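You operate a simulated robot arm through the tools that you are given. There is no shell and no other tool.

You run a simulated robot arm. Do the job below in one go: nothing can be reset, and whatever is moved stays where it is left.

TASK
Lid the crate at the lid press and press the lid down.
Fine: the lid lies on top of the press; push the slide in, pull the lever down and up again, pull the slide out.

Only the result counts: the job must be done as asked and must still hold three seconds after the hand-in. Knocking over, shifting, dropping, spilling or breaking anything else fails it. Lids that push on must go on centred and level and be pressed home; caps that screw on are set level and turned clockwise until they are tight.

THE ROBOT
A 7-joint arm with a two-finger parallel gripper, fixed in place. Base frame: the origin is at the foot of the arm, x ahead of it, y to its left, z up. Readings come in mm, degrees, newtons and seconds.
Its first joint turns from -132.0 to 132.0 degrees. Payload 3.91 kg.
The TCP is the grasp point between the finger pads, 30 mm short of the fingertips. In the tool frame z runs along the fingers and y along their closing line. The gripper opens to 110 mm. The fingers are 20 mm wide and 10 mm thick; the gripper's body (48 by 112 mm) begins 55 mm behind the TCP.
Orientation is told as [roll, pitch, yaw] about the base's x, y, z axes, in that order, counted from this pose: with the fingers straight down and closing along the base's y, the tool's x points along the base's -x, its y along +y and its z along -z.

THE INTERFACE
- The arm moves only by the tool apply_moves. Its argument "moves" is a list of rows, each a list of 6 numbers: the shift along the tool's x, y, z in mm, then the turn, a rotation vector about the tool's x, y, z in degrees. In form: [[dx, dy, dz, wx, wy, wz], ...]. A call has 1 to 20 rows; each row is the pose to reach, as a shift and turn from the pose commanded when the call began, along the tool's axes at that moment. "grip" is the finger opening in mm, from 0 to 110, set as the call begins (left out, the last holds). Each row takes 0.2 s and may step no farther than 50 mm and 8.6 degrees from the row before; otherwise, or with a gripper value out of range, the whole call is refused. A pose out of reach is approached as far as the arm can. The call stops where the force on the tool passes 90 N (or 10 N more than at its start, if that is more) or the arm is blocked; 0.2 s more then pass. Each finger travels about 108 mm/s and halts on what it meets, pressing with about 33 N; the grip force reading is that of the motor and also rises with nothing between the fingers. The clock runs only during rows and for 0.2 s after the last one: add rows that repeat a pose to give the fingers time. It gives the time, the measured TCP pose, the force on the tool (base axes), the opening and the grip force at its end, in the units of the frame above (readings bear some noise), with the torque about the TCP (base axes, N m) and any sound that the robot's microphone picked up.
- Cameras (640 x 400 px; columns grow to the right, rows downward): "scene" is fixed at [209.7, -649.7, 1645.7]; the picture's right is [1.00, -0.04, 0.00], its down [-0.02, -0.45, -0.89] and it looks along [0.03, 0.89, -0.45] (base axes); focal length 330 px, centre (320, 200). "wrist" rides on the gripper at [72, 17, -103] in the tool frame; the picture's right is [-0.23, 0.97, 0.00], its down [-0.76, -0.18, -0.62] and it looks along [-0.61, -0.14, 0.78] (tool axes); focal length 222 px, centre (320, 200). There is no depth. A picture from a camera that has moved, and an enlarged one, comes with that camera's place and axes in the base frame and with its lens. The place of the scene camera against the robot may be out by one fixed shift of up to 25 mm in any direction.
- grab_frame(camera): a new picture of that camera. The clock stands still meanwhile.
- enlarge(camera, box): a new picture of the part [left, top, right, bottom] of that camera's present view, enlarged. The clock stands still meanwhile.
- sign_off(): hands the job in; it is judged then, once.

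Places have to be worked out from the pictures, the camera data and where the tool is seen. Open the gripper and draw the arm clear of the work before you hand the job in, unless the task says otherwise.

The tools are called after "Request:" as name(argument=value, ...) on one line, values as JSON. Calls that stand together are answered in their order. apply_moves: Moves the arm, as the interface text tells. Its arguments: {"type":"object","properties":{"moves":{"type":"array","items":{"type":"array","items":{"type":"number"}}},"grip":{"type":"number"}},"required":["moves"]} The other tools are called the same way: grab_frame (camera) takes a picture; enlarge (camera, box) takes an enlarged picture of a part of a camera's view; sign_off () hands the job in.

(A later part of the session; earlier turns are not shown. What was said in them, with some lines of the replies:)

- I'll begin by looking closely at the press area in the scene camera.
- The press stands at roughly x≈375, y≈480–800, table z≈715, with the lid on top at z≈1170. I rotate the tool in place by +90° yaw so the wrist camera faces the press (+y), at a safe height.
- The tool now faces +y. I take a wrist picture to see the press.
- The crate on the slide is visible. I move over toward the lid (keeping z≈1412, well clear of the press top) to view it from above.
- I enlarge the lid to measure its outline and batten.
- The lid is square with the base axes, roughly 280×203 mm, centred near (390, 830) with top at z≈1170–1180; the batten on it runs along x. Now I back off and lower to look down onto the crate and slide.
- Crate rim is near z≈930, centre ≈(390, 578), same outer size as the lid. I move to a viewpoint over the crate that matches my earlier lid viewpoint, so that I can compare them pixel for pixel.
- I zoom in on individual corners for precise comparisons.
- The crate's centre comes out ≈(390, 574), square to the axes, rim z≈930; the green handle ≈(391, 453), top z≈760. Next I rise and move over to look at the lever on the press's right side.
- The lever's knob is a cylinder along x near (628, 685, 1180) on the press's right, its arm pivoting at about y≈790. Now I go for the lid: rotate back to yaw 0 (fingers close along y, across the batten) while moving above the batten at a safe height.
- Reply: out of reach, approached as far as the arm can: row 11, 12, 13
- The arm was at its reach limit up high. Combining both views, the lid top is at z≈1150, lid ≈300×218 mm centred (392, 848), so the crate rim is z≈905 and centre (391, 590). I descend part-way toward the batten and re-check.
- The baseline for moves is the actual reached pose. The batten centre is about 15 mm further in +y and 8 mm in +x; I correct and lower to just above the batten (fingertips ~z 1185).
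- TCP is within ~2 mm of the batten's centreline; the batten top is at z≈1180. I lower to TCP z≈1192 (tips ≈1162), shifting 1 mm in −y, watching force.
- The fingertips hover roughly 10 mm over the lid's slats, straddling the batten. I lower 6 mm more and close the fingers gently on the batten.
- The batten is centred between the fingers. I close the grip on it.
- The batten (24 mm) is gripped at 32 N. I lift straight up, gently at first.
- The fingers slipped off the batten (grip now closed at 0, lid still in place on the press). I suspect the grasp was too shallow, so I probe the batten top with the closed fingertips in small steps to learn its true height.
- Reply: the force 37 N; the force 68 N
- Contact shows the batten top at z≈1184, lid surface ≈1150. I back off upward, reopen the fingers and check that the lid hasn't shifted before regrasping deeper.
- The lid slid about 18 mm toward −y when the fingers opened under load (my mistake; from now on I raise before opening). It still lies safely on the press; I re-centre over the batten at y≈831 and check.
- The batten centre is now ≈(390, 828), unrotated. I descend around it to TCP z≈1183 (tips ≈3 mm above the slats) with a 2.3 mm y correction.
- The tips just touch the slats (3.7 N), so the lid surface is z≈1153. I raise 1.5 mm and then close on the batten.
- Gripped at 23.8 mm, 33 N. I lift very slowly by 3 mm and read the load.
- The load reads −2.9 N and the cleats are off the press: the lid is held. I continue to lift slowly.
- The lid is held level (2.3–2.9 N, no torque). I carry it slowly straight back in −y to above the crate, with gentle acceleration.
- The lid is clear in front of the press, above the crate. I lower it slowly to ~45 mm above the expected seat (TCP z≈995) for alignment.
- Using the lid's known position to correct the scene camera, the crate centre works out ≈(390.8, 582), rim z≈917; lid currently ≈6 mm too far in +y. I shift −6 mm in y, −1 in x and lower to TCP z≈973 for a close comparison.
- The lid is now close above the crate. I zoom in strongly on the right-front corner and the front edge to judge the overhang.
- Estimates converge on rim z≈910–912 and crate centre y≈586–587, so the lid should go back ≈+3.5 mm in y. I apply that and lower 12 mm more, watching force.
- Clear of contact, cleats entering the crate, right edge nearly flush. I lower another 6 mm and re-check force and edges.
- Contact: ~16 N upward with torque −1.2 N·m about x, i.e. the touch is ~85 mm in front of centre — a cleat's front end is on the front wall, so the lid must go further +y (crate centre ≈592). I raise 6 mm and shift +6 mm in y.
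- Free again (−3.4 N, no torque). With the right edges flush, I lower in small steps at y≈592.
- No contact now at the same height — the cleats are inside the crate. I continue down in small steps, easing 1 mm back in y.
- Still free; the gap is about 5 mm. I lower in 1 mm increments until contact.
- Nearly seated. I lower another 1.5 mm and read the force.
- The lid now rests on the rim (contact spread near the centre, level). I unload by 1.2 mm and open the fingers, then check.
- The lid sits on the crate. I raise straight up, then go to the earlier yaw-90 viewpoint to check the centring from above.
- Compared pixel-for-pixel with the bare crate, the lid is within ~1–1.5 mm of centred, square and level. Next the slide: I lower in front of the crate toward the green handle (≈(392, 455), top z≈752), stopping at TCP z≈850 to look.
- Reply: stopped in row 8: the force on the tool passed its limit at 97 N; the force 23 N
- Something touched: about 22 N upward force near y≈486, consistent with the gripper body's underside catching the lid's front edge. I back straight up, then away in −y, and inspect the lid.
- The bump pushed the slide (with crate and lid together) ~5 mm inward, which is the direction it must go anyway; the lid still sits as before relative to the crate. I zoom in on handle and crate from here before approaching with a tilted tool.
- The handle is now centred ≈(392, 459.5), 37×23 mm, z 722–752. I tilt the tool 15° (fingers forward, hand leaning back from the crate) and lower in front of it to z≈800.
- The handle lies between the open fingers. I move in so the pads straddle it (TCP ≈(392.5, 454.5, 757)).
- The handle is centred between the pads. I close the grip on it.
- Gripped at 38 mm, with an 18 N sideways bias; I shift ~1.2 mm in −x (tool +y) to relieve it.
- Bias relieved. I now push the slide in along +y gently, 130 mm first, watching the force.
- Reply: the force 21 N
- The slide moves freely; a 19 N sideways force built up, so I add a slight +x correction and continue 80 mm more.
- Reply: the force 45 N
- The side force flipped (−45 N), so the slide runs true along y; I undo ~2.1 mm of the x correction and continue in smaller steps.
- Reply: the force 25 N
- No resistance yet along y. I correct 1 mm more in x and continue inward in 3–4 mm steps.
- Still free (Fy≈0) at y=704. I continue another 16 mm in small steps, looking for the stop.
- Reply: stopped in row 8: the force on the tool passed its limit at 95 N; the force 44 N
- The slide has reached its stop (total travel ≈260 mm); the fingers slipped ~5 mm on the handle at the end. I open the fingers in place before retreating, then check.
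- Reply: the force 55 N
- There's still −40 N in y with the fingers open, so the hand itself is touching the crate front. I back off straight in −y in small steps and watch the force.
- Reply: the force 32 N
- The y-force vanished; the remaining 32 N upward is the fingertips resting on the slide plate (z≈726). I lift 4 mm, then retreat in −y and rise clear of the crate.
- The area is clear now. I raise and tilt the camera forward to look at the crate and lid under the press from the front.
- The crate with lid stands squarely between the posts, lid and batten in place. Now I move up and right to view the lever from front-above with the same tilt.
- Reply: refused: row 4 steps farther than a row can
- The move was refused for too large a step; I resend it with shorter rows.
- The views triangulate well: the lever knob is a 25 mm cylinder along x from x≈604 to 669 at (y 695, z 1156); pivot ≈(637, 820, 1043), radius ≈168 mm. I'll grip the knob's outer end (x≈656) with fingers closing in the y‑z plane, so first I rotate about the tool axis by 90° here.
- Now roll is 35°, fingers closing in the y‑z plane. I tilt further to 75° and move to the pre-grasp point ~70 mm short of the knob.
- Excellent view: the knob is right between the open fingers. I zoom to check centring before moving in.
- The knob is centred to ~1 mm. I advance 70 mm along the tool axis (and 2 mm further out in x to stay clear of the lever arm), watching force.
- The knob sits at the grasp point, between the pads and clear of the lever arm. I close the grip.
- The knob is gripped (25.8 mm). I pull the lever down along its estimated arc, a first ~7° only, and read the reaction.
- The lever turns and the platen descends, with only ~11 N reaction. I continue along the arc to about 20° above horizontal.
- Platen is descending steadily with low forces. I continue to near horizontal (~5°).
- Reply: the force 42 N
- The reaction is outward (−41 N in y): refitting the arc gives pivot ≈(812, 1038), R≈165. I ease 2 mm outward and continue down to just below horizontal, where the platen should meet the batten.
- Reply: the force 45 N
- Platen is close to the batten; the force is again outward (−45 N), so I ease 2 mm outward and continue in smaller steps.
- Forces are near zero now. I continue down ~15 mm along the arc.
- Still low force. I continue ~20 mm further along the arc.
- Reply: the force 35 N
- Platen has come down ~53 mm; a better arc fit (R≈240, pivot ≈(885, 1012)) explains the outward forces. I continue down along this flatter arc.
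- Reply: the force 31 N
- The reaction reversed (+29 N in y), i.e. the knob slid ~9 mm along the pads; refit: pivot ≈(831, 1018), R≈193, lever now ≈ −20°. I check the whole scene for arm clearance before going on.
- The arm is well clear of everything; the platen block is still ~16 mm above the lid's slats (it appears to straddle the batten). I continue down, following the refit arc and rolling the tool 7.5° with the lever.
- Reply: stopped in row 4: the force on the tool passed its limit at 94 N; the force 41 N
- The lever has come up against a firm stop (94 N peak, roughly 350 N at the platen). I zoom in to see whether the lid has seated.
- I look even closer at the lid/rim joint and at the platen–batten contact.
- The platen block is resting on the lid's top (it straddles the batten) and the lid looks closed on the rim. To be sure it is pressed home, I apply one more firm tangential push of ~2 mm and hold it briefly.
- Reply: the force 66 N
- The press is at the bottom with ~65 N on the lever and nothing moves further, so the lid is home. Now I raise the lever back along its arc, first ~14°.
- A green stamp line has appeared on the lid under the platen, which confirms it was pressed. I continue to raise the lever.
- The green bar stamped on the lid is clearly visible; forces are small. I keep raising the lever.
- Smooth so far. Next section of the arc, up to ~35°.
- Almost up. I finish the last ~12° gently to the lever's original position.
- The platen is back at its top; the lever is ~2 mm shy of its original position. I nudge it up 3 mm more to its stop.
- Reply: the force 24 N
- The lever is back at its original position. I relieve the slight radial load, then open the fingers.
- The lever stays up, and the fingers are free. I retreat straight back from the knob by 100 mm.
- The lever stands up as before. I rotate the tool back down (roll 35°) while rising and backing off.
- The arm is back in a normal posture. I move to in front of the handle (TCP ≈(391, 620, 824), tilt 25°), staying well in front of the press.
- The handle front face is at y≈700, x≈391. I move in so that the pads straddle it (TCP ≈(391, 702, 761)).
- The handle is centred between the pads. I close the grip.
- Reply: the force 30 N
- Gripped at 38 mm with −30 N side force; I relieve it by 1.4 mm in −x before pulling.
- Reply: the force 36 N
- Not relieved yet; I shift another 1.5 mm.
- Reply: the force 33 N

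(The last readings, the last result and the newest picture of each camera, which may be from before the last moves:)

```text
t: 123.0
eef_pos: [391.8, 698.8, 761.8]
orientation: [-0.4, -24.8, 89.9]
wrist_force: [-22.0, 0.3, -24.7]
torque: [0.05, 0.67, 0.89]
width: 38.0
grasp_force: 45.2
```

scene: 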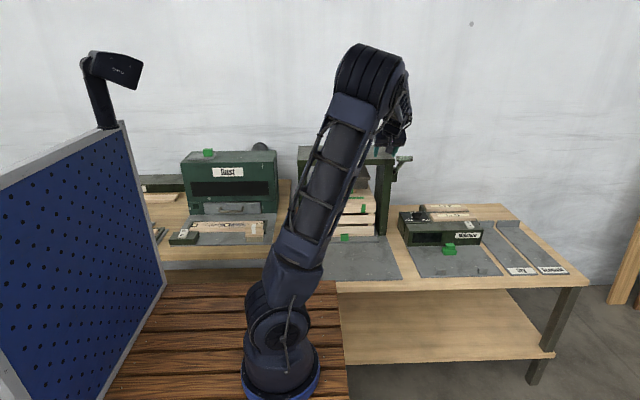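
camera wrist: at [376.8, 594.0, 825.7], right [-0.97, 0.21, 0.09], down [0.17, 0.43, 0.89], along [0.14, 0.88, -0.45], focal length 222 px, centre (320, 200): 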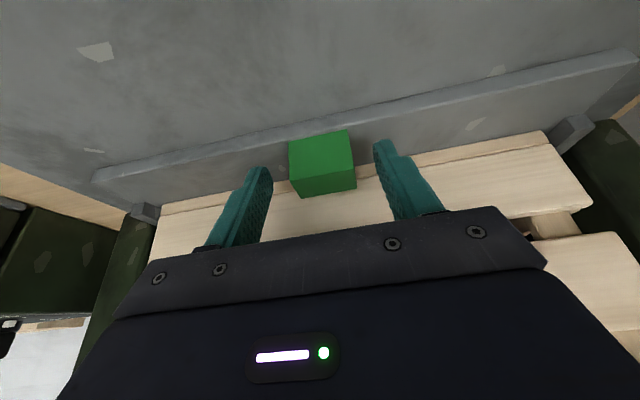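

The residual forces are moderate. I start pulling the slide out in −y gently for 20 mm and watch.

Request:
apply_moves(moves=[[1.8, 0, -0.8, 0, 0, 0], [4.5, 0, -2.1, 0, 0, 0], [8.2, 0, -3.8, 0, 0, 0], [12.7, 0, -5.9, 0, 0, 0], [18.2, 0, -8.4, 0, 0, 0], [18.2, 0, -8.4, 0, 0, 0]])

Request:
enlarge(camera="wrist", box=[220, 100, 440, 240])

Request:
enlarge(camera="scene", box=[300, 160, 420, 260])

```text
t: 124.4
eef_pos: [389.3, 682.1, 761.5]
orientation: [-0.1, -24.7, 90.0]
wrist_force: [-16.6, -1.6, -35.9]
torque: [0.16, 0.75, 0.31]
width: 37.8
grasp_force: 44.7
```

```text
2.86 times, centred on (330, 170) of wrist
camera zoom: at [374.4, 572.0, 826.1], right [-0.97, 0.21, 0.09], down [0.18, 0.43, 0.89], along [0.14, 0.88, -0.46], focal length 635 px, centre (291, 286)
```

zoom: 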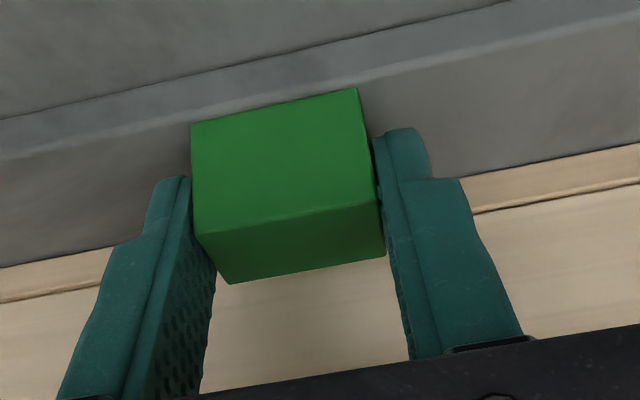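

```text
4.00 times, centred on (360, 210) of scene
camera zoom: at [209.7, -649.7, 1645.7], right [1.0, -0.04, 0.0], down [-0.02, -0.45, -0.89], along [0.03, 0.89, -0.45], focal length 1320 px, centre (160, 160)
```

zoom: 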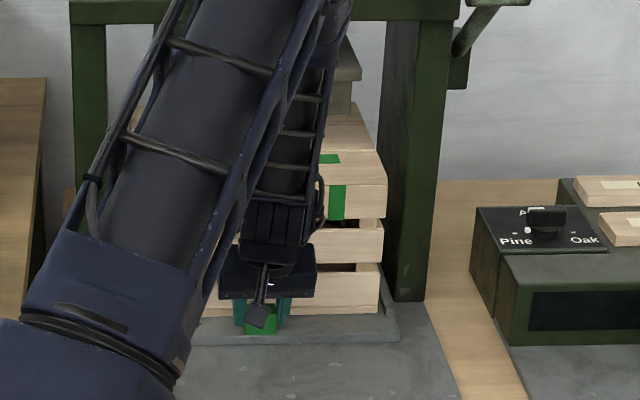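

The slide follows. I ease the small vertical/side loads and keep pulling, another 100 mm.

Request:
apply_moves(moves=[[3.3, 0.4, 0.1, 0, 0, 0], [7.9, 0.7, -2, 0, 0, 0], [14.2, 0.7, -4.9, 0, 0, 0], [22.4, 0.7, -8.7, 0, 0, 0], [31.5, 0.7, -12.9, 0, 0, 0], [40.6, 0.7, -17.1, 0, 0, 0], [49.6, 0.7, -21.3, 0, 0, 0], [58.7, 0.7, -25.5, 0, 0, 0], [67.8, 0.7, -29.7, 0, 0, 0], [76, 0.7, -33.5, 0, 0, 0], [83.2, 0.7, -36.8, 0, 0, 0], [88.7, 0.7, -39.3, 0, 0, 0], [91.4, 0.7, -40.6, 0, 0, 0], [91.4, 0.7, -40.6, 0, 0, 0]])

Request:
enlarge(camera="scene", box=[290, 160, 420, 270])

Request:
enlarge(camera="wrist", box=[220, 100, 440, 240])

```text
t: 127.4
eef_pos: [390.1, 582.0, 762.5]
orientation: [-0.3, -25.0, 90.1]
wrist_force: [18.1, 1.2, 25.9]
torque: [0.48, 0.48, 0.47]
width: 38.0
grasp_force: 45.1
```

```text
3.64 times, centred on (355, 215) of scene
camera zoom: at [209.7, -649.7, 1645.7], right [1.0, -0.04, 0.0], down [-0.02, -0.45, -0.89], along [0.03, 0.89, -0.45], focal length 1200 px, centre (193, 146)
```

zoom: 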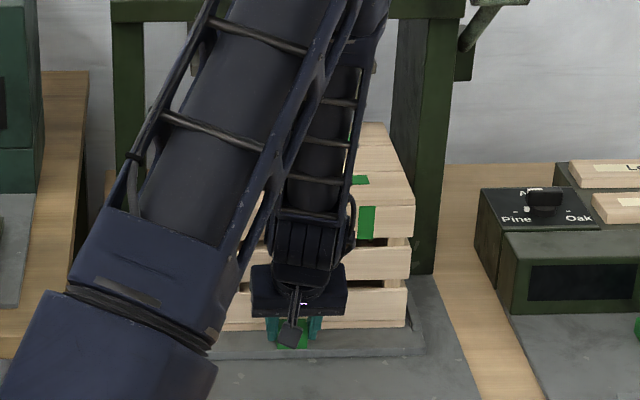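

```text
2.86 times, centred on (330, 170) of wrist
camera zoom: at [374.2, 472.3, 825.8], right [-0.97, 0.21, 0.09], down [0.17, 0.43, 0.89], along [0.14, 0.88, -0.45], focal length 635 px, centre (291, 286)
```

zoom: 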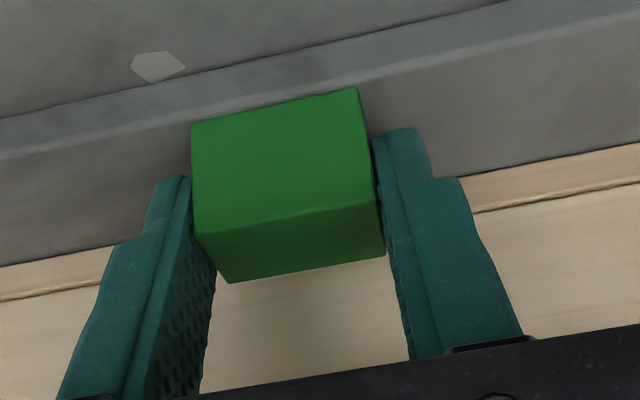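

Good. Small corrections (+0.7 x, +1 z), and I pull another 80 mm.

Request:
apply_moves(moves=[[1.5, -0.4, -1.8, 0, 0, 0], [5, -0.7, -3.4, 0, 0, 0], [11.4, -0.7, -6.4, 0, 0, 0], [19.6, -0.7, -10.2, 0, 0, 0], [28.6, -0.7, -14.3, 0, 0, 0], [37.7, -0.7, -18.5, 0, 0, 0], [46.8, -0.7, -22.7, 0, 0, 0], [55, -0.7, -26.5, 0, 0, 0], [62.2, -0.7, -29.9, 0, 0, 0], [68.6, -0.7, -32.8, 0, 0, 0], [72.2, -0.7, -34.5, 0, 0, 0], [72.2, -0.7, -34.5, 0, 0, 0]])

Request:
grab_frame(camera="scene")

```text
t: 130.0
eef_pos: [389.9, 500.4, 761.1]
orientation: [-0.2, -25.0, 90.0]
wrist_force: [14.6, 0.2, 21.0]
torque: [1.23, 0.52, 0.51]
width: 38.1
grasp_force: 44.6
```

```text
taken
```

scene: 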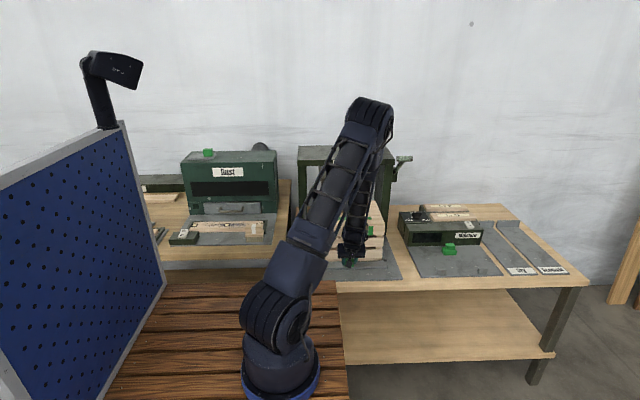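

I continue another 40 mm with minor corrections, then will look for the outer stop.

Request:
apply_moves(moves=[[1.5, -0.3, -1.6, 0, 0, 0], [5, -0.5, -3.2, 0, 0, 0], [11, -0.5, -6, 0, 0, 0], [18, -0.5, -9.2, 0, 0, 0], [25, -0.5, -12.5, 0, 0, 0], [31, -0.5, -15.2, 0, 0, 0], [36, -0.5, -17.5, 0, 0, 0], [36, -0.5, -17.5, 0, 0, 0]])

Request:
enlarge(camera="scene", box=[290, 190, 420, 290])

```text
t: 131.8
eef_pos: [390.0, 459.3, 761.2]
orientation: [-0.3, -24.8, 90.2]
wrist_force: [1.2, -1.8, -17.5]
torque: [-0.95, 0.85, 0.34]
width: 37.9
grasp_force: 45.2
```

```text
4.00 times, centred on (355, 240) of scene
camera zoom: at [209.7, -649.7, 1645.7], right [1.0, -0.04, 0.0], down [-0.02, -0.45, -0.89], along [0.03, 0.89, -0.45], focal length 1320 px, centre (180, 40)
```

zoom: 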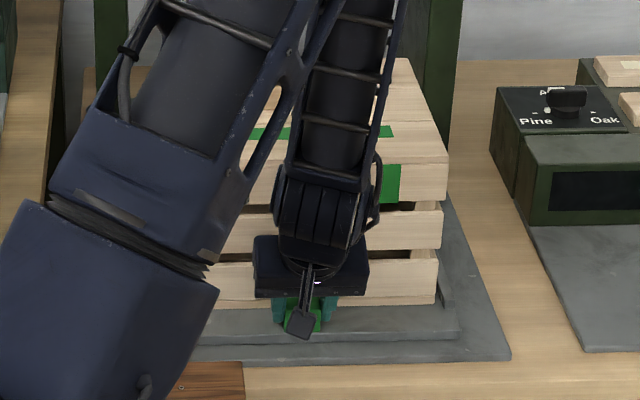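

About 16 mm remain to the original position. I pull in small steps until I feel the outer stop.

Request:
apply_moves(moves=[[1.8, 0, -0.8, 0, 0, 0], [4.1, 0, -1.9, 0, 0, 0], [6.4, 0, -2.9, 0, 0, 0], [8.6, 0, -4, 0, 0, 0], [10.4, 0, -4.8, 0, 0, 0], [10.4, 0, -4.8, 0, 0, 0]])

Request:
apply_moves(moves=[[1.4, 0, -0.6, 0, 0, 0], [2.7, 0, -1.3, 0, 0, 0], [2.7, 0, -1.3, 0, 0, 0]])

Request:
enlarge(camera="wrist", box=[220, 100, 440, 240])

Request:
enlarge(camera="scene", box=[290, 190, 420, 290])

```text
t: 133.2
eef_pos: [390.2, 449.7, 761.5]
orientation: [-0.2, -24.9, 90.2]
wrist_force: [-9.2, -0.3, -37.4]
torque: [0.48, 0.63, 0.31]
width: 37.9
grasp_force: 45.5
```

```text
t: 134.0
eef_pos: [389.4, 446.7, 763.2]
orientation: [-0.1, -24.9, 90.1]
wrist_force: [-11.8, 7.4, -40.9]
torque: [-0.04, 0.68, 0.45]
width: 37.9
grasp_force: 45.4
```

```text
2.86 times, centred on (330, 170) of wrist
camera zoom: at [374.4, 338.4, 826.6], right [-0.97, 0.21, 0.09], down [0.17, 0.43, 0.89], along [0.14, 0.88, -0.45], focal length 635 px, centre (291, 286)
```

zoom: 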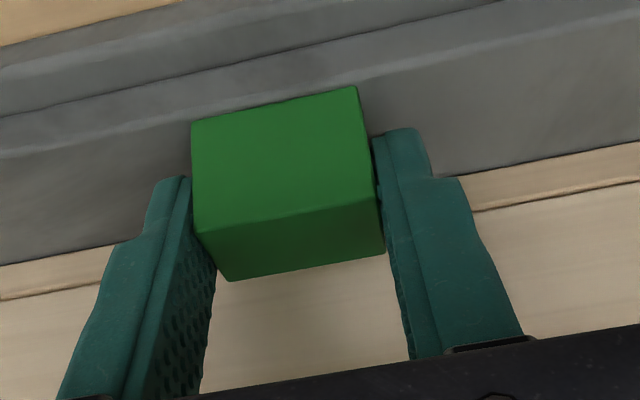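

```text
4.00 times, centred on (355, 240) of scene
camera zoom: at [209.7, -649.7, 1645.7], right [1.0, -0.04, 0.0], down [-0.02, -0.45, -0.89], along [0.03, 0.89, -0.45], focal length 1320 px, centre (180, 40)
```

zoom: 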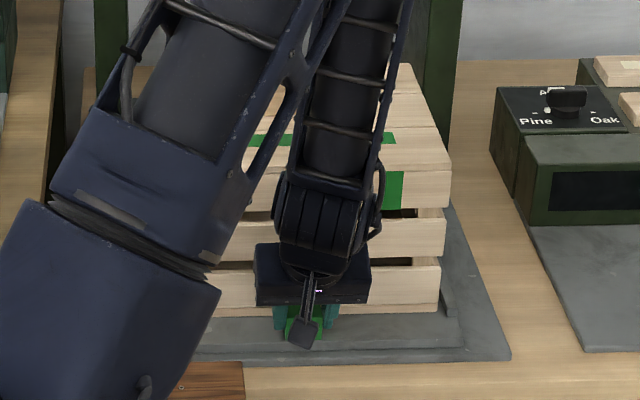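

The crate is back at its original place in the scene view. I relax the vertical load and pull 2.5 mm more to confirm the stop.

Request:
apply_moves(moves=[[1.5, 0, 0.6, 0, 0, 0], [2.9, 0, 0.3, 0, 0, 0], [2.9, 0, 0.3, 0, 0, 0]])

```text
t: 134.8
eef_pos: [389.9, 446.3, 762.4]
orientation: [-0.4, -25.2, 90.2]
wrist_force: [-17.9, 34.5, 0.2]
torque: [0.45, 1.31, 0.22]
width: 37.7
grasp_force: 44.9
```

The slide is at its outer stop (+34 N). I relax 1.2 mm, open the fingers and withdraw up and back along the tool axis.

Request:
apply_moves(moves=[[-1.1, 0, 0.5, 0, 0, 0], [-1.1, 0, 0.5, 0, 0, 0]])

Request:
apply_moves(grip=70, moves=[[0, 0, 0, 0, 0, 0], [0, 0, 0, 0, 0, 0], [0, 0, 0, 0, 0, 0]])

Request:
apply_moves(moves=[[0, 0, -15, 0, 0, 0], [0, 0, -40, 0, 0, 0], [0, 0, -75, 0, 0, 0], [0, 0, -110, 0, 0, 0], [0, 0, -110, 0, 0, 0]])

Request:
grab_frame(camera="wrist")

Request:
grab_frame(camera="scene")

```text
t: 135.4
eef_pos: [390.1, 446.5, 762.7]
orientation: [-0.4, -25.0, 90.2]
wrist_force: [-21.7, 29.9, 29.6]
torque: [0.82, 1.25, 0.36]
width: 37.8
grasp_force: 44.6
```

```text
t: 136.2
eef_pos: [391.1, 444.9, 761.4]
orientation: [-0.3, -24.9, 90.1]
wrist_force: [-0.4, -0.4, -0.6]
torque: [-0.01, 0.02, -0.03]
width: 70.2
grasp_force: 0.0
```

```text
t: 137.4
eef_pos: [390.9, 399.2, 862.1]
orientation: [-0.2, -24.9, 90.1]
wrist_force: [-0.1, 0.5, -0.4]
torque: [-0.01, -0.02, 0.03]
width: 69.6
grasp_force: 0.0
```

```text
taken
camera wrist: at [374.7, 290.0, 925.7], right [-0.97, 0.21, 0.09], down [0.17, 0.43, 0.89], along [0.14, 0.88, -0.45], focal length 222 px, centre (320, 200)
```

wrist: 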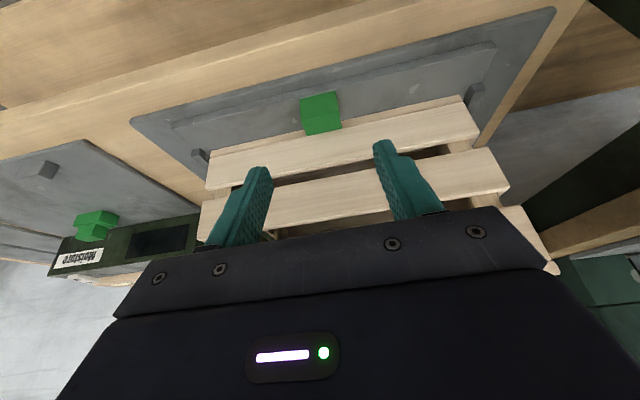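

```text
taken
```

scene: 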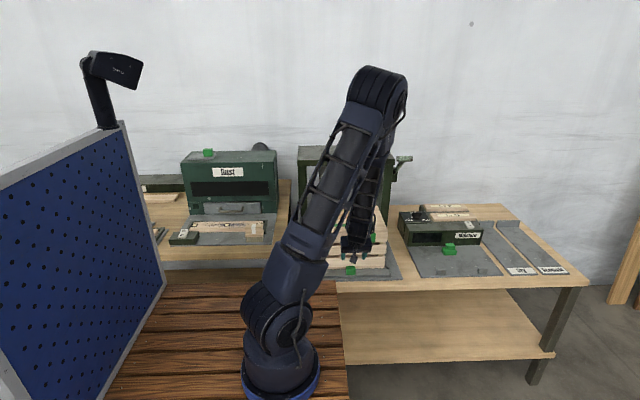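

The slide is out and released. I rise to the earlier inspection viewpoint above the crate to check the lid's seating and centring.

Request:
apply_moves(moves=[[-20, 0, -43, 0, 0, 0], [-40, 0, -86, 0, 0, 0], [-61, 0, -130, 0, 0, 0], [-82, 1, -172, 0, 6, 0], [-103, 2, -213, 0, 12, 0], [-125, 3, -240, 0, 18, 0], [-147.6, 4, -264.4, 0, 24.9, 0], [-147.6, 4, -264.4, 0, 24.9, 0]])

Request:
enlarge(camera="wrist", box=[210, 60, 470, 240])

Request:
enlarge(camera="wrist", box=[240, 100, 300, 160])

Request:
enlarge(camera="wrist", box=[380, 80, 440, 140])

Request:
enlarge(camera="wrist", box=[270, 190, 330, 250])

```text
t: 139.2
eef_pos: [385.3, 421.8, 1163.3]
orientation: [-0.2, 0.1, 89.9]
wrist_force: [-0.4, -0.3, 0.3]
torque: [0.0, -0.03, 0.02]
width: 70.1
grasp_force: 0.0
```

```text
2.22 times, centred on (340, 150) of wrist
camera zoom: at [369.0, 349.6, 1267.7], right [-0.97, 0.23, 0.0], down [0.18, 0.76, 0.62], along [0.15, 0.61, -0.78], focal length 494 px, centre (276, 311)
```

zoom: 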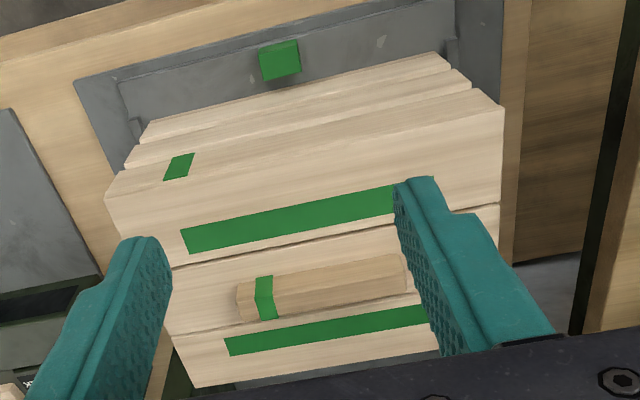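

```text
6.67 times, centred on (270, 130) of wrist
camera zoom: at [369.0, 349.6, 1267.7], right [-0.97, 0.23, 0.0], down [0.18, 0.76, 0.62], along [0.15, 0.61, -0.78], focal length 1481 px, centre (653, 667)
```

zoom: 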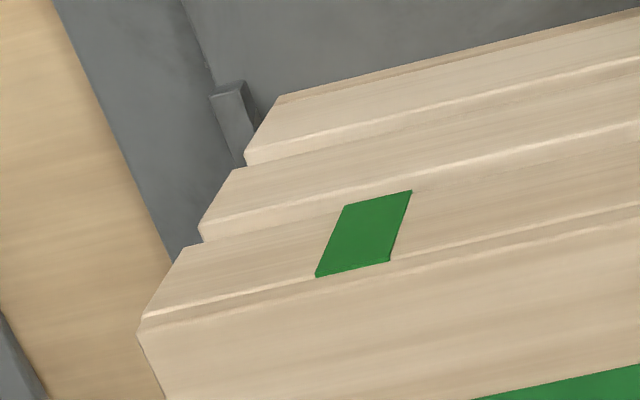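

```text
6.67 times, centred on (410, 110) of wrist
camera zoom: at [369.0, 349.6, 1267.7], right [-0.97, 0.23, 0.0], down [0.18, 0.76, 0.62], along [0.15, 0.61, -0.78], focal length 1481 px, centre (-280, 800)
```

zoom: 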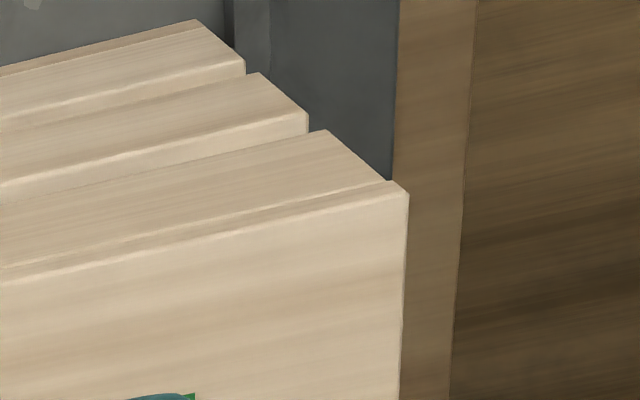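

```text
6.67 times, centred on (300, 220) of wrist
camera zoom: at [369.0, 349.6, 1267.7], right [-0.97, 0.23, 0.0], down [0.18, 0.76, 0.62], along [0.15, 0.61, -0.78], focal length 1481 px, centre (453, 67)
```

zoom: 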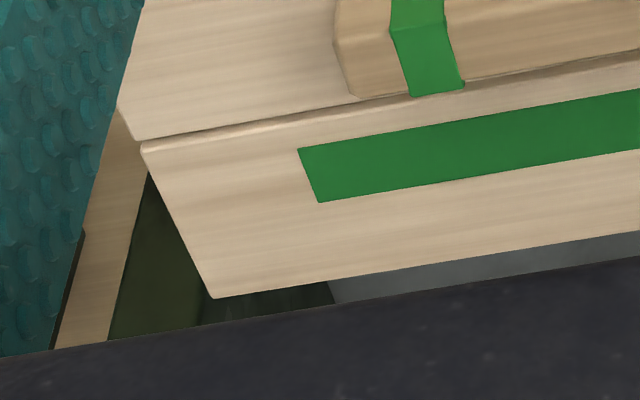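

The lid is home: it dropped ~2 mm to lie flush on the rim, two green press marks show on it, and it is within ~1 mm of centred and level. I now draw the arm clear, up toward its starting position, with the gripper fully open.

Request:
apply_moves(grip=110, moves=[[0, 0, -40, 0, 0, 0], [8, -10, -80, 0, 0, 0], [20, -30, -120, 0, 0, 0], [35, -55, -158, 0, 0, 0], [50, -82, -192, 0, 0, 0], [65, -110, -222, 0, 0, 0], [80, -136, -248, 0, 0, 0], [80, -136, -248, 0, 0, 0]])

Request:
grab_frame(camera="scene")

Request:
enlarge(camera="scene", box=[290, 140, 430, 290])

Request:
enlarge(camera="scene", box=[372, 217, 396, 237])

```text
t: 141.0
eef_pos: [520.0, 341.3, 1411.3]
orientation: [-0.1, 0.1, 90.0]
wrist_force: [-0.7, 0.1, 0.5]
torque: [-0.03, -0.01, 0.04]
width: 109.8
grasp_force: 0.1
```

```text
taken
```

scene: 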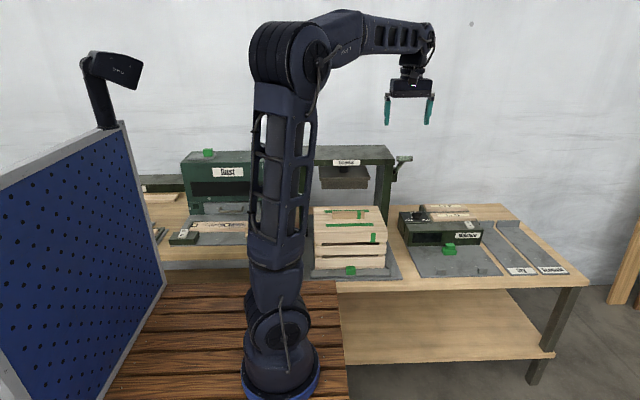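

```text
2.67 times, centred on (360, 215) of scene
camera zoom: at [209.7, -649.7, 1645.7], right [1.0, -0.04, 0.0], down [-0.02, -0.45, -0.89], along [0.03, 0.89, -0.45], focal length 880 px, centre (213, 160)
```

zoom: 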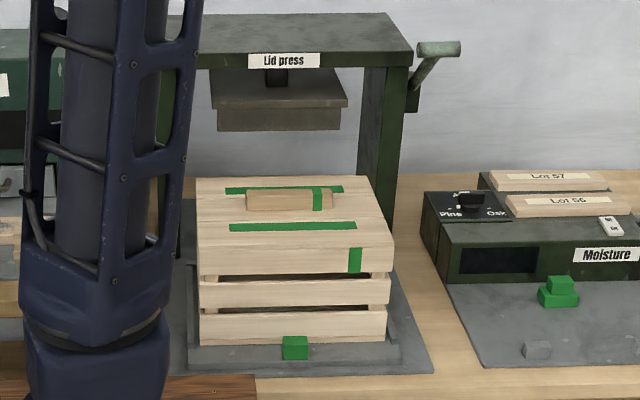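

```text
16.00 times, centred on (384, 227) of scene
camera zoom: at [209.7, -649.7, 1645.7], right [1.0, -0.04, 0.0], down [-0.02, -0.45, -0.89], along [0.03, 0.89, -0.45], focal length 5280 px, centre (-704, -232)
```

zoom: 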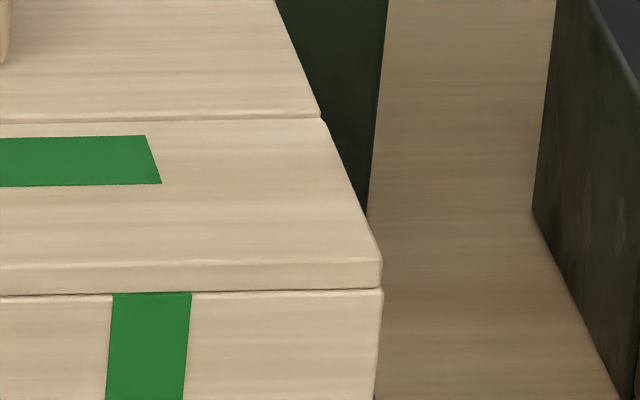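

Everything looks in order. I compare the slide's out position with the original picture using the same zoom window.

Request:
enlarge(camera="scene", box=[300, 190, 420, 290])

Request:
enlarge(camera="scene", box=[300, 195, 420, 290])

```text
4.00 times, centred on (360, 240) of scene
camera zoom: at [209.7, -649.7, 1645.7], right [1.0, -0.04, 0.0], down [-0.02, -0.45, -0.89], along [0.03, 0.89, -0.45], focal length 1320 px, centre (160, 40)
```

zoom: 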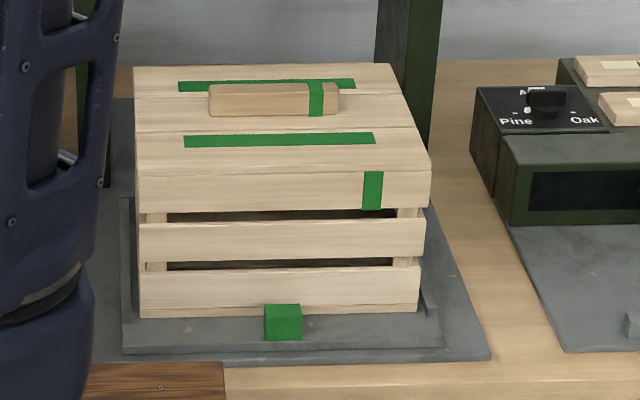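

```text
4.21 times, centred on (360, 242) of scene
camera zoom: at [209.7, -649.7, 1645.7], right [1.0, -0.04, 0.0], down [-0.02, -0.45, -0.89], along [0.03, 0.89, -0.45], focal length 1389 px, centre (152, 21)
```

zoom: 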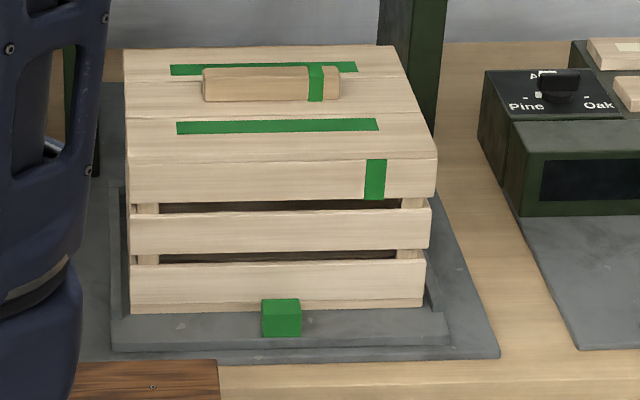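

The slide plate and handle are exactly where they were at the start, the lever is up, the lid is pressed home and centred, the gripper is open and the arm is clear. I hand the job in.

Request:
sign_off()

```text
The job is handed in.
```

The crate is lidded and pressed, and I've handed the job in. The slide is pulled fully out, the lever is up, and the gripper is open with the arm clear of the work.

- **Lid:** it is within about 1 mm of centred on the crate, square and level. It went down roughly 2 mm under the press, and the platen left two green marks on it.
- **First grip:** the fingers slipped off the lid at the first lift. While regrasping I opened them under load and slid the lid about 18 mm on top of the press. It stayed on and I picked it up cleanly on the second try.
- **Bumps against the crate:** on the way to the slide handle, the hand caught the lid's front edge and pushed the slide about 5 mm in. It also pressed against the crate front when the slide reached its inner stop. The slide is back at its starting position, but the crate may sit 2–5 mm further back on it than before.

I saw nothing else disturbed in the final pictures.
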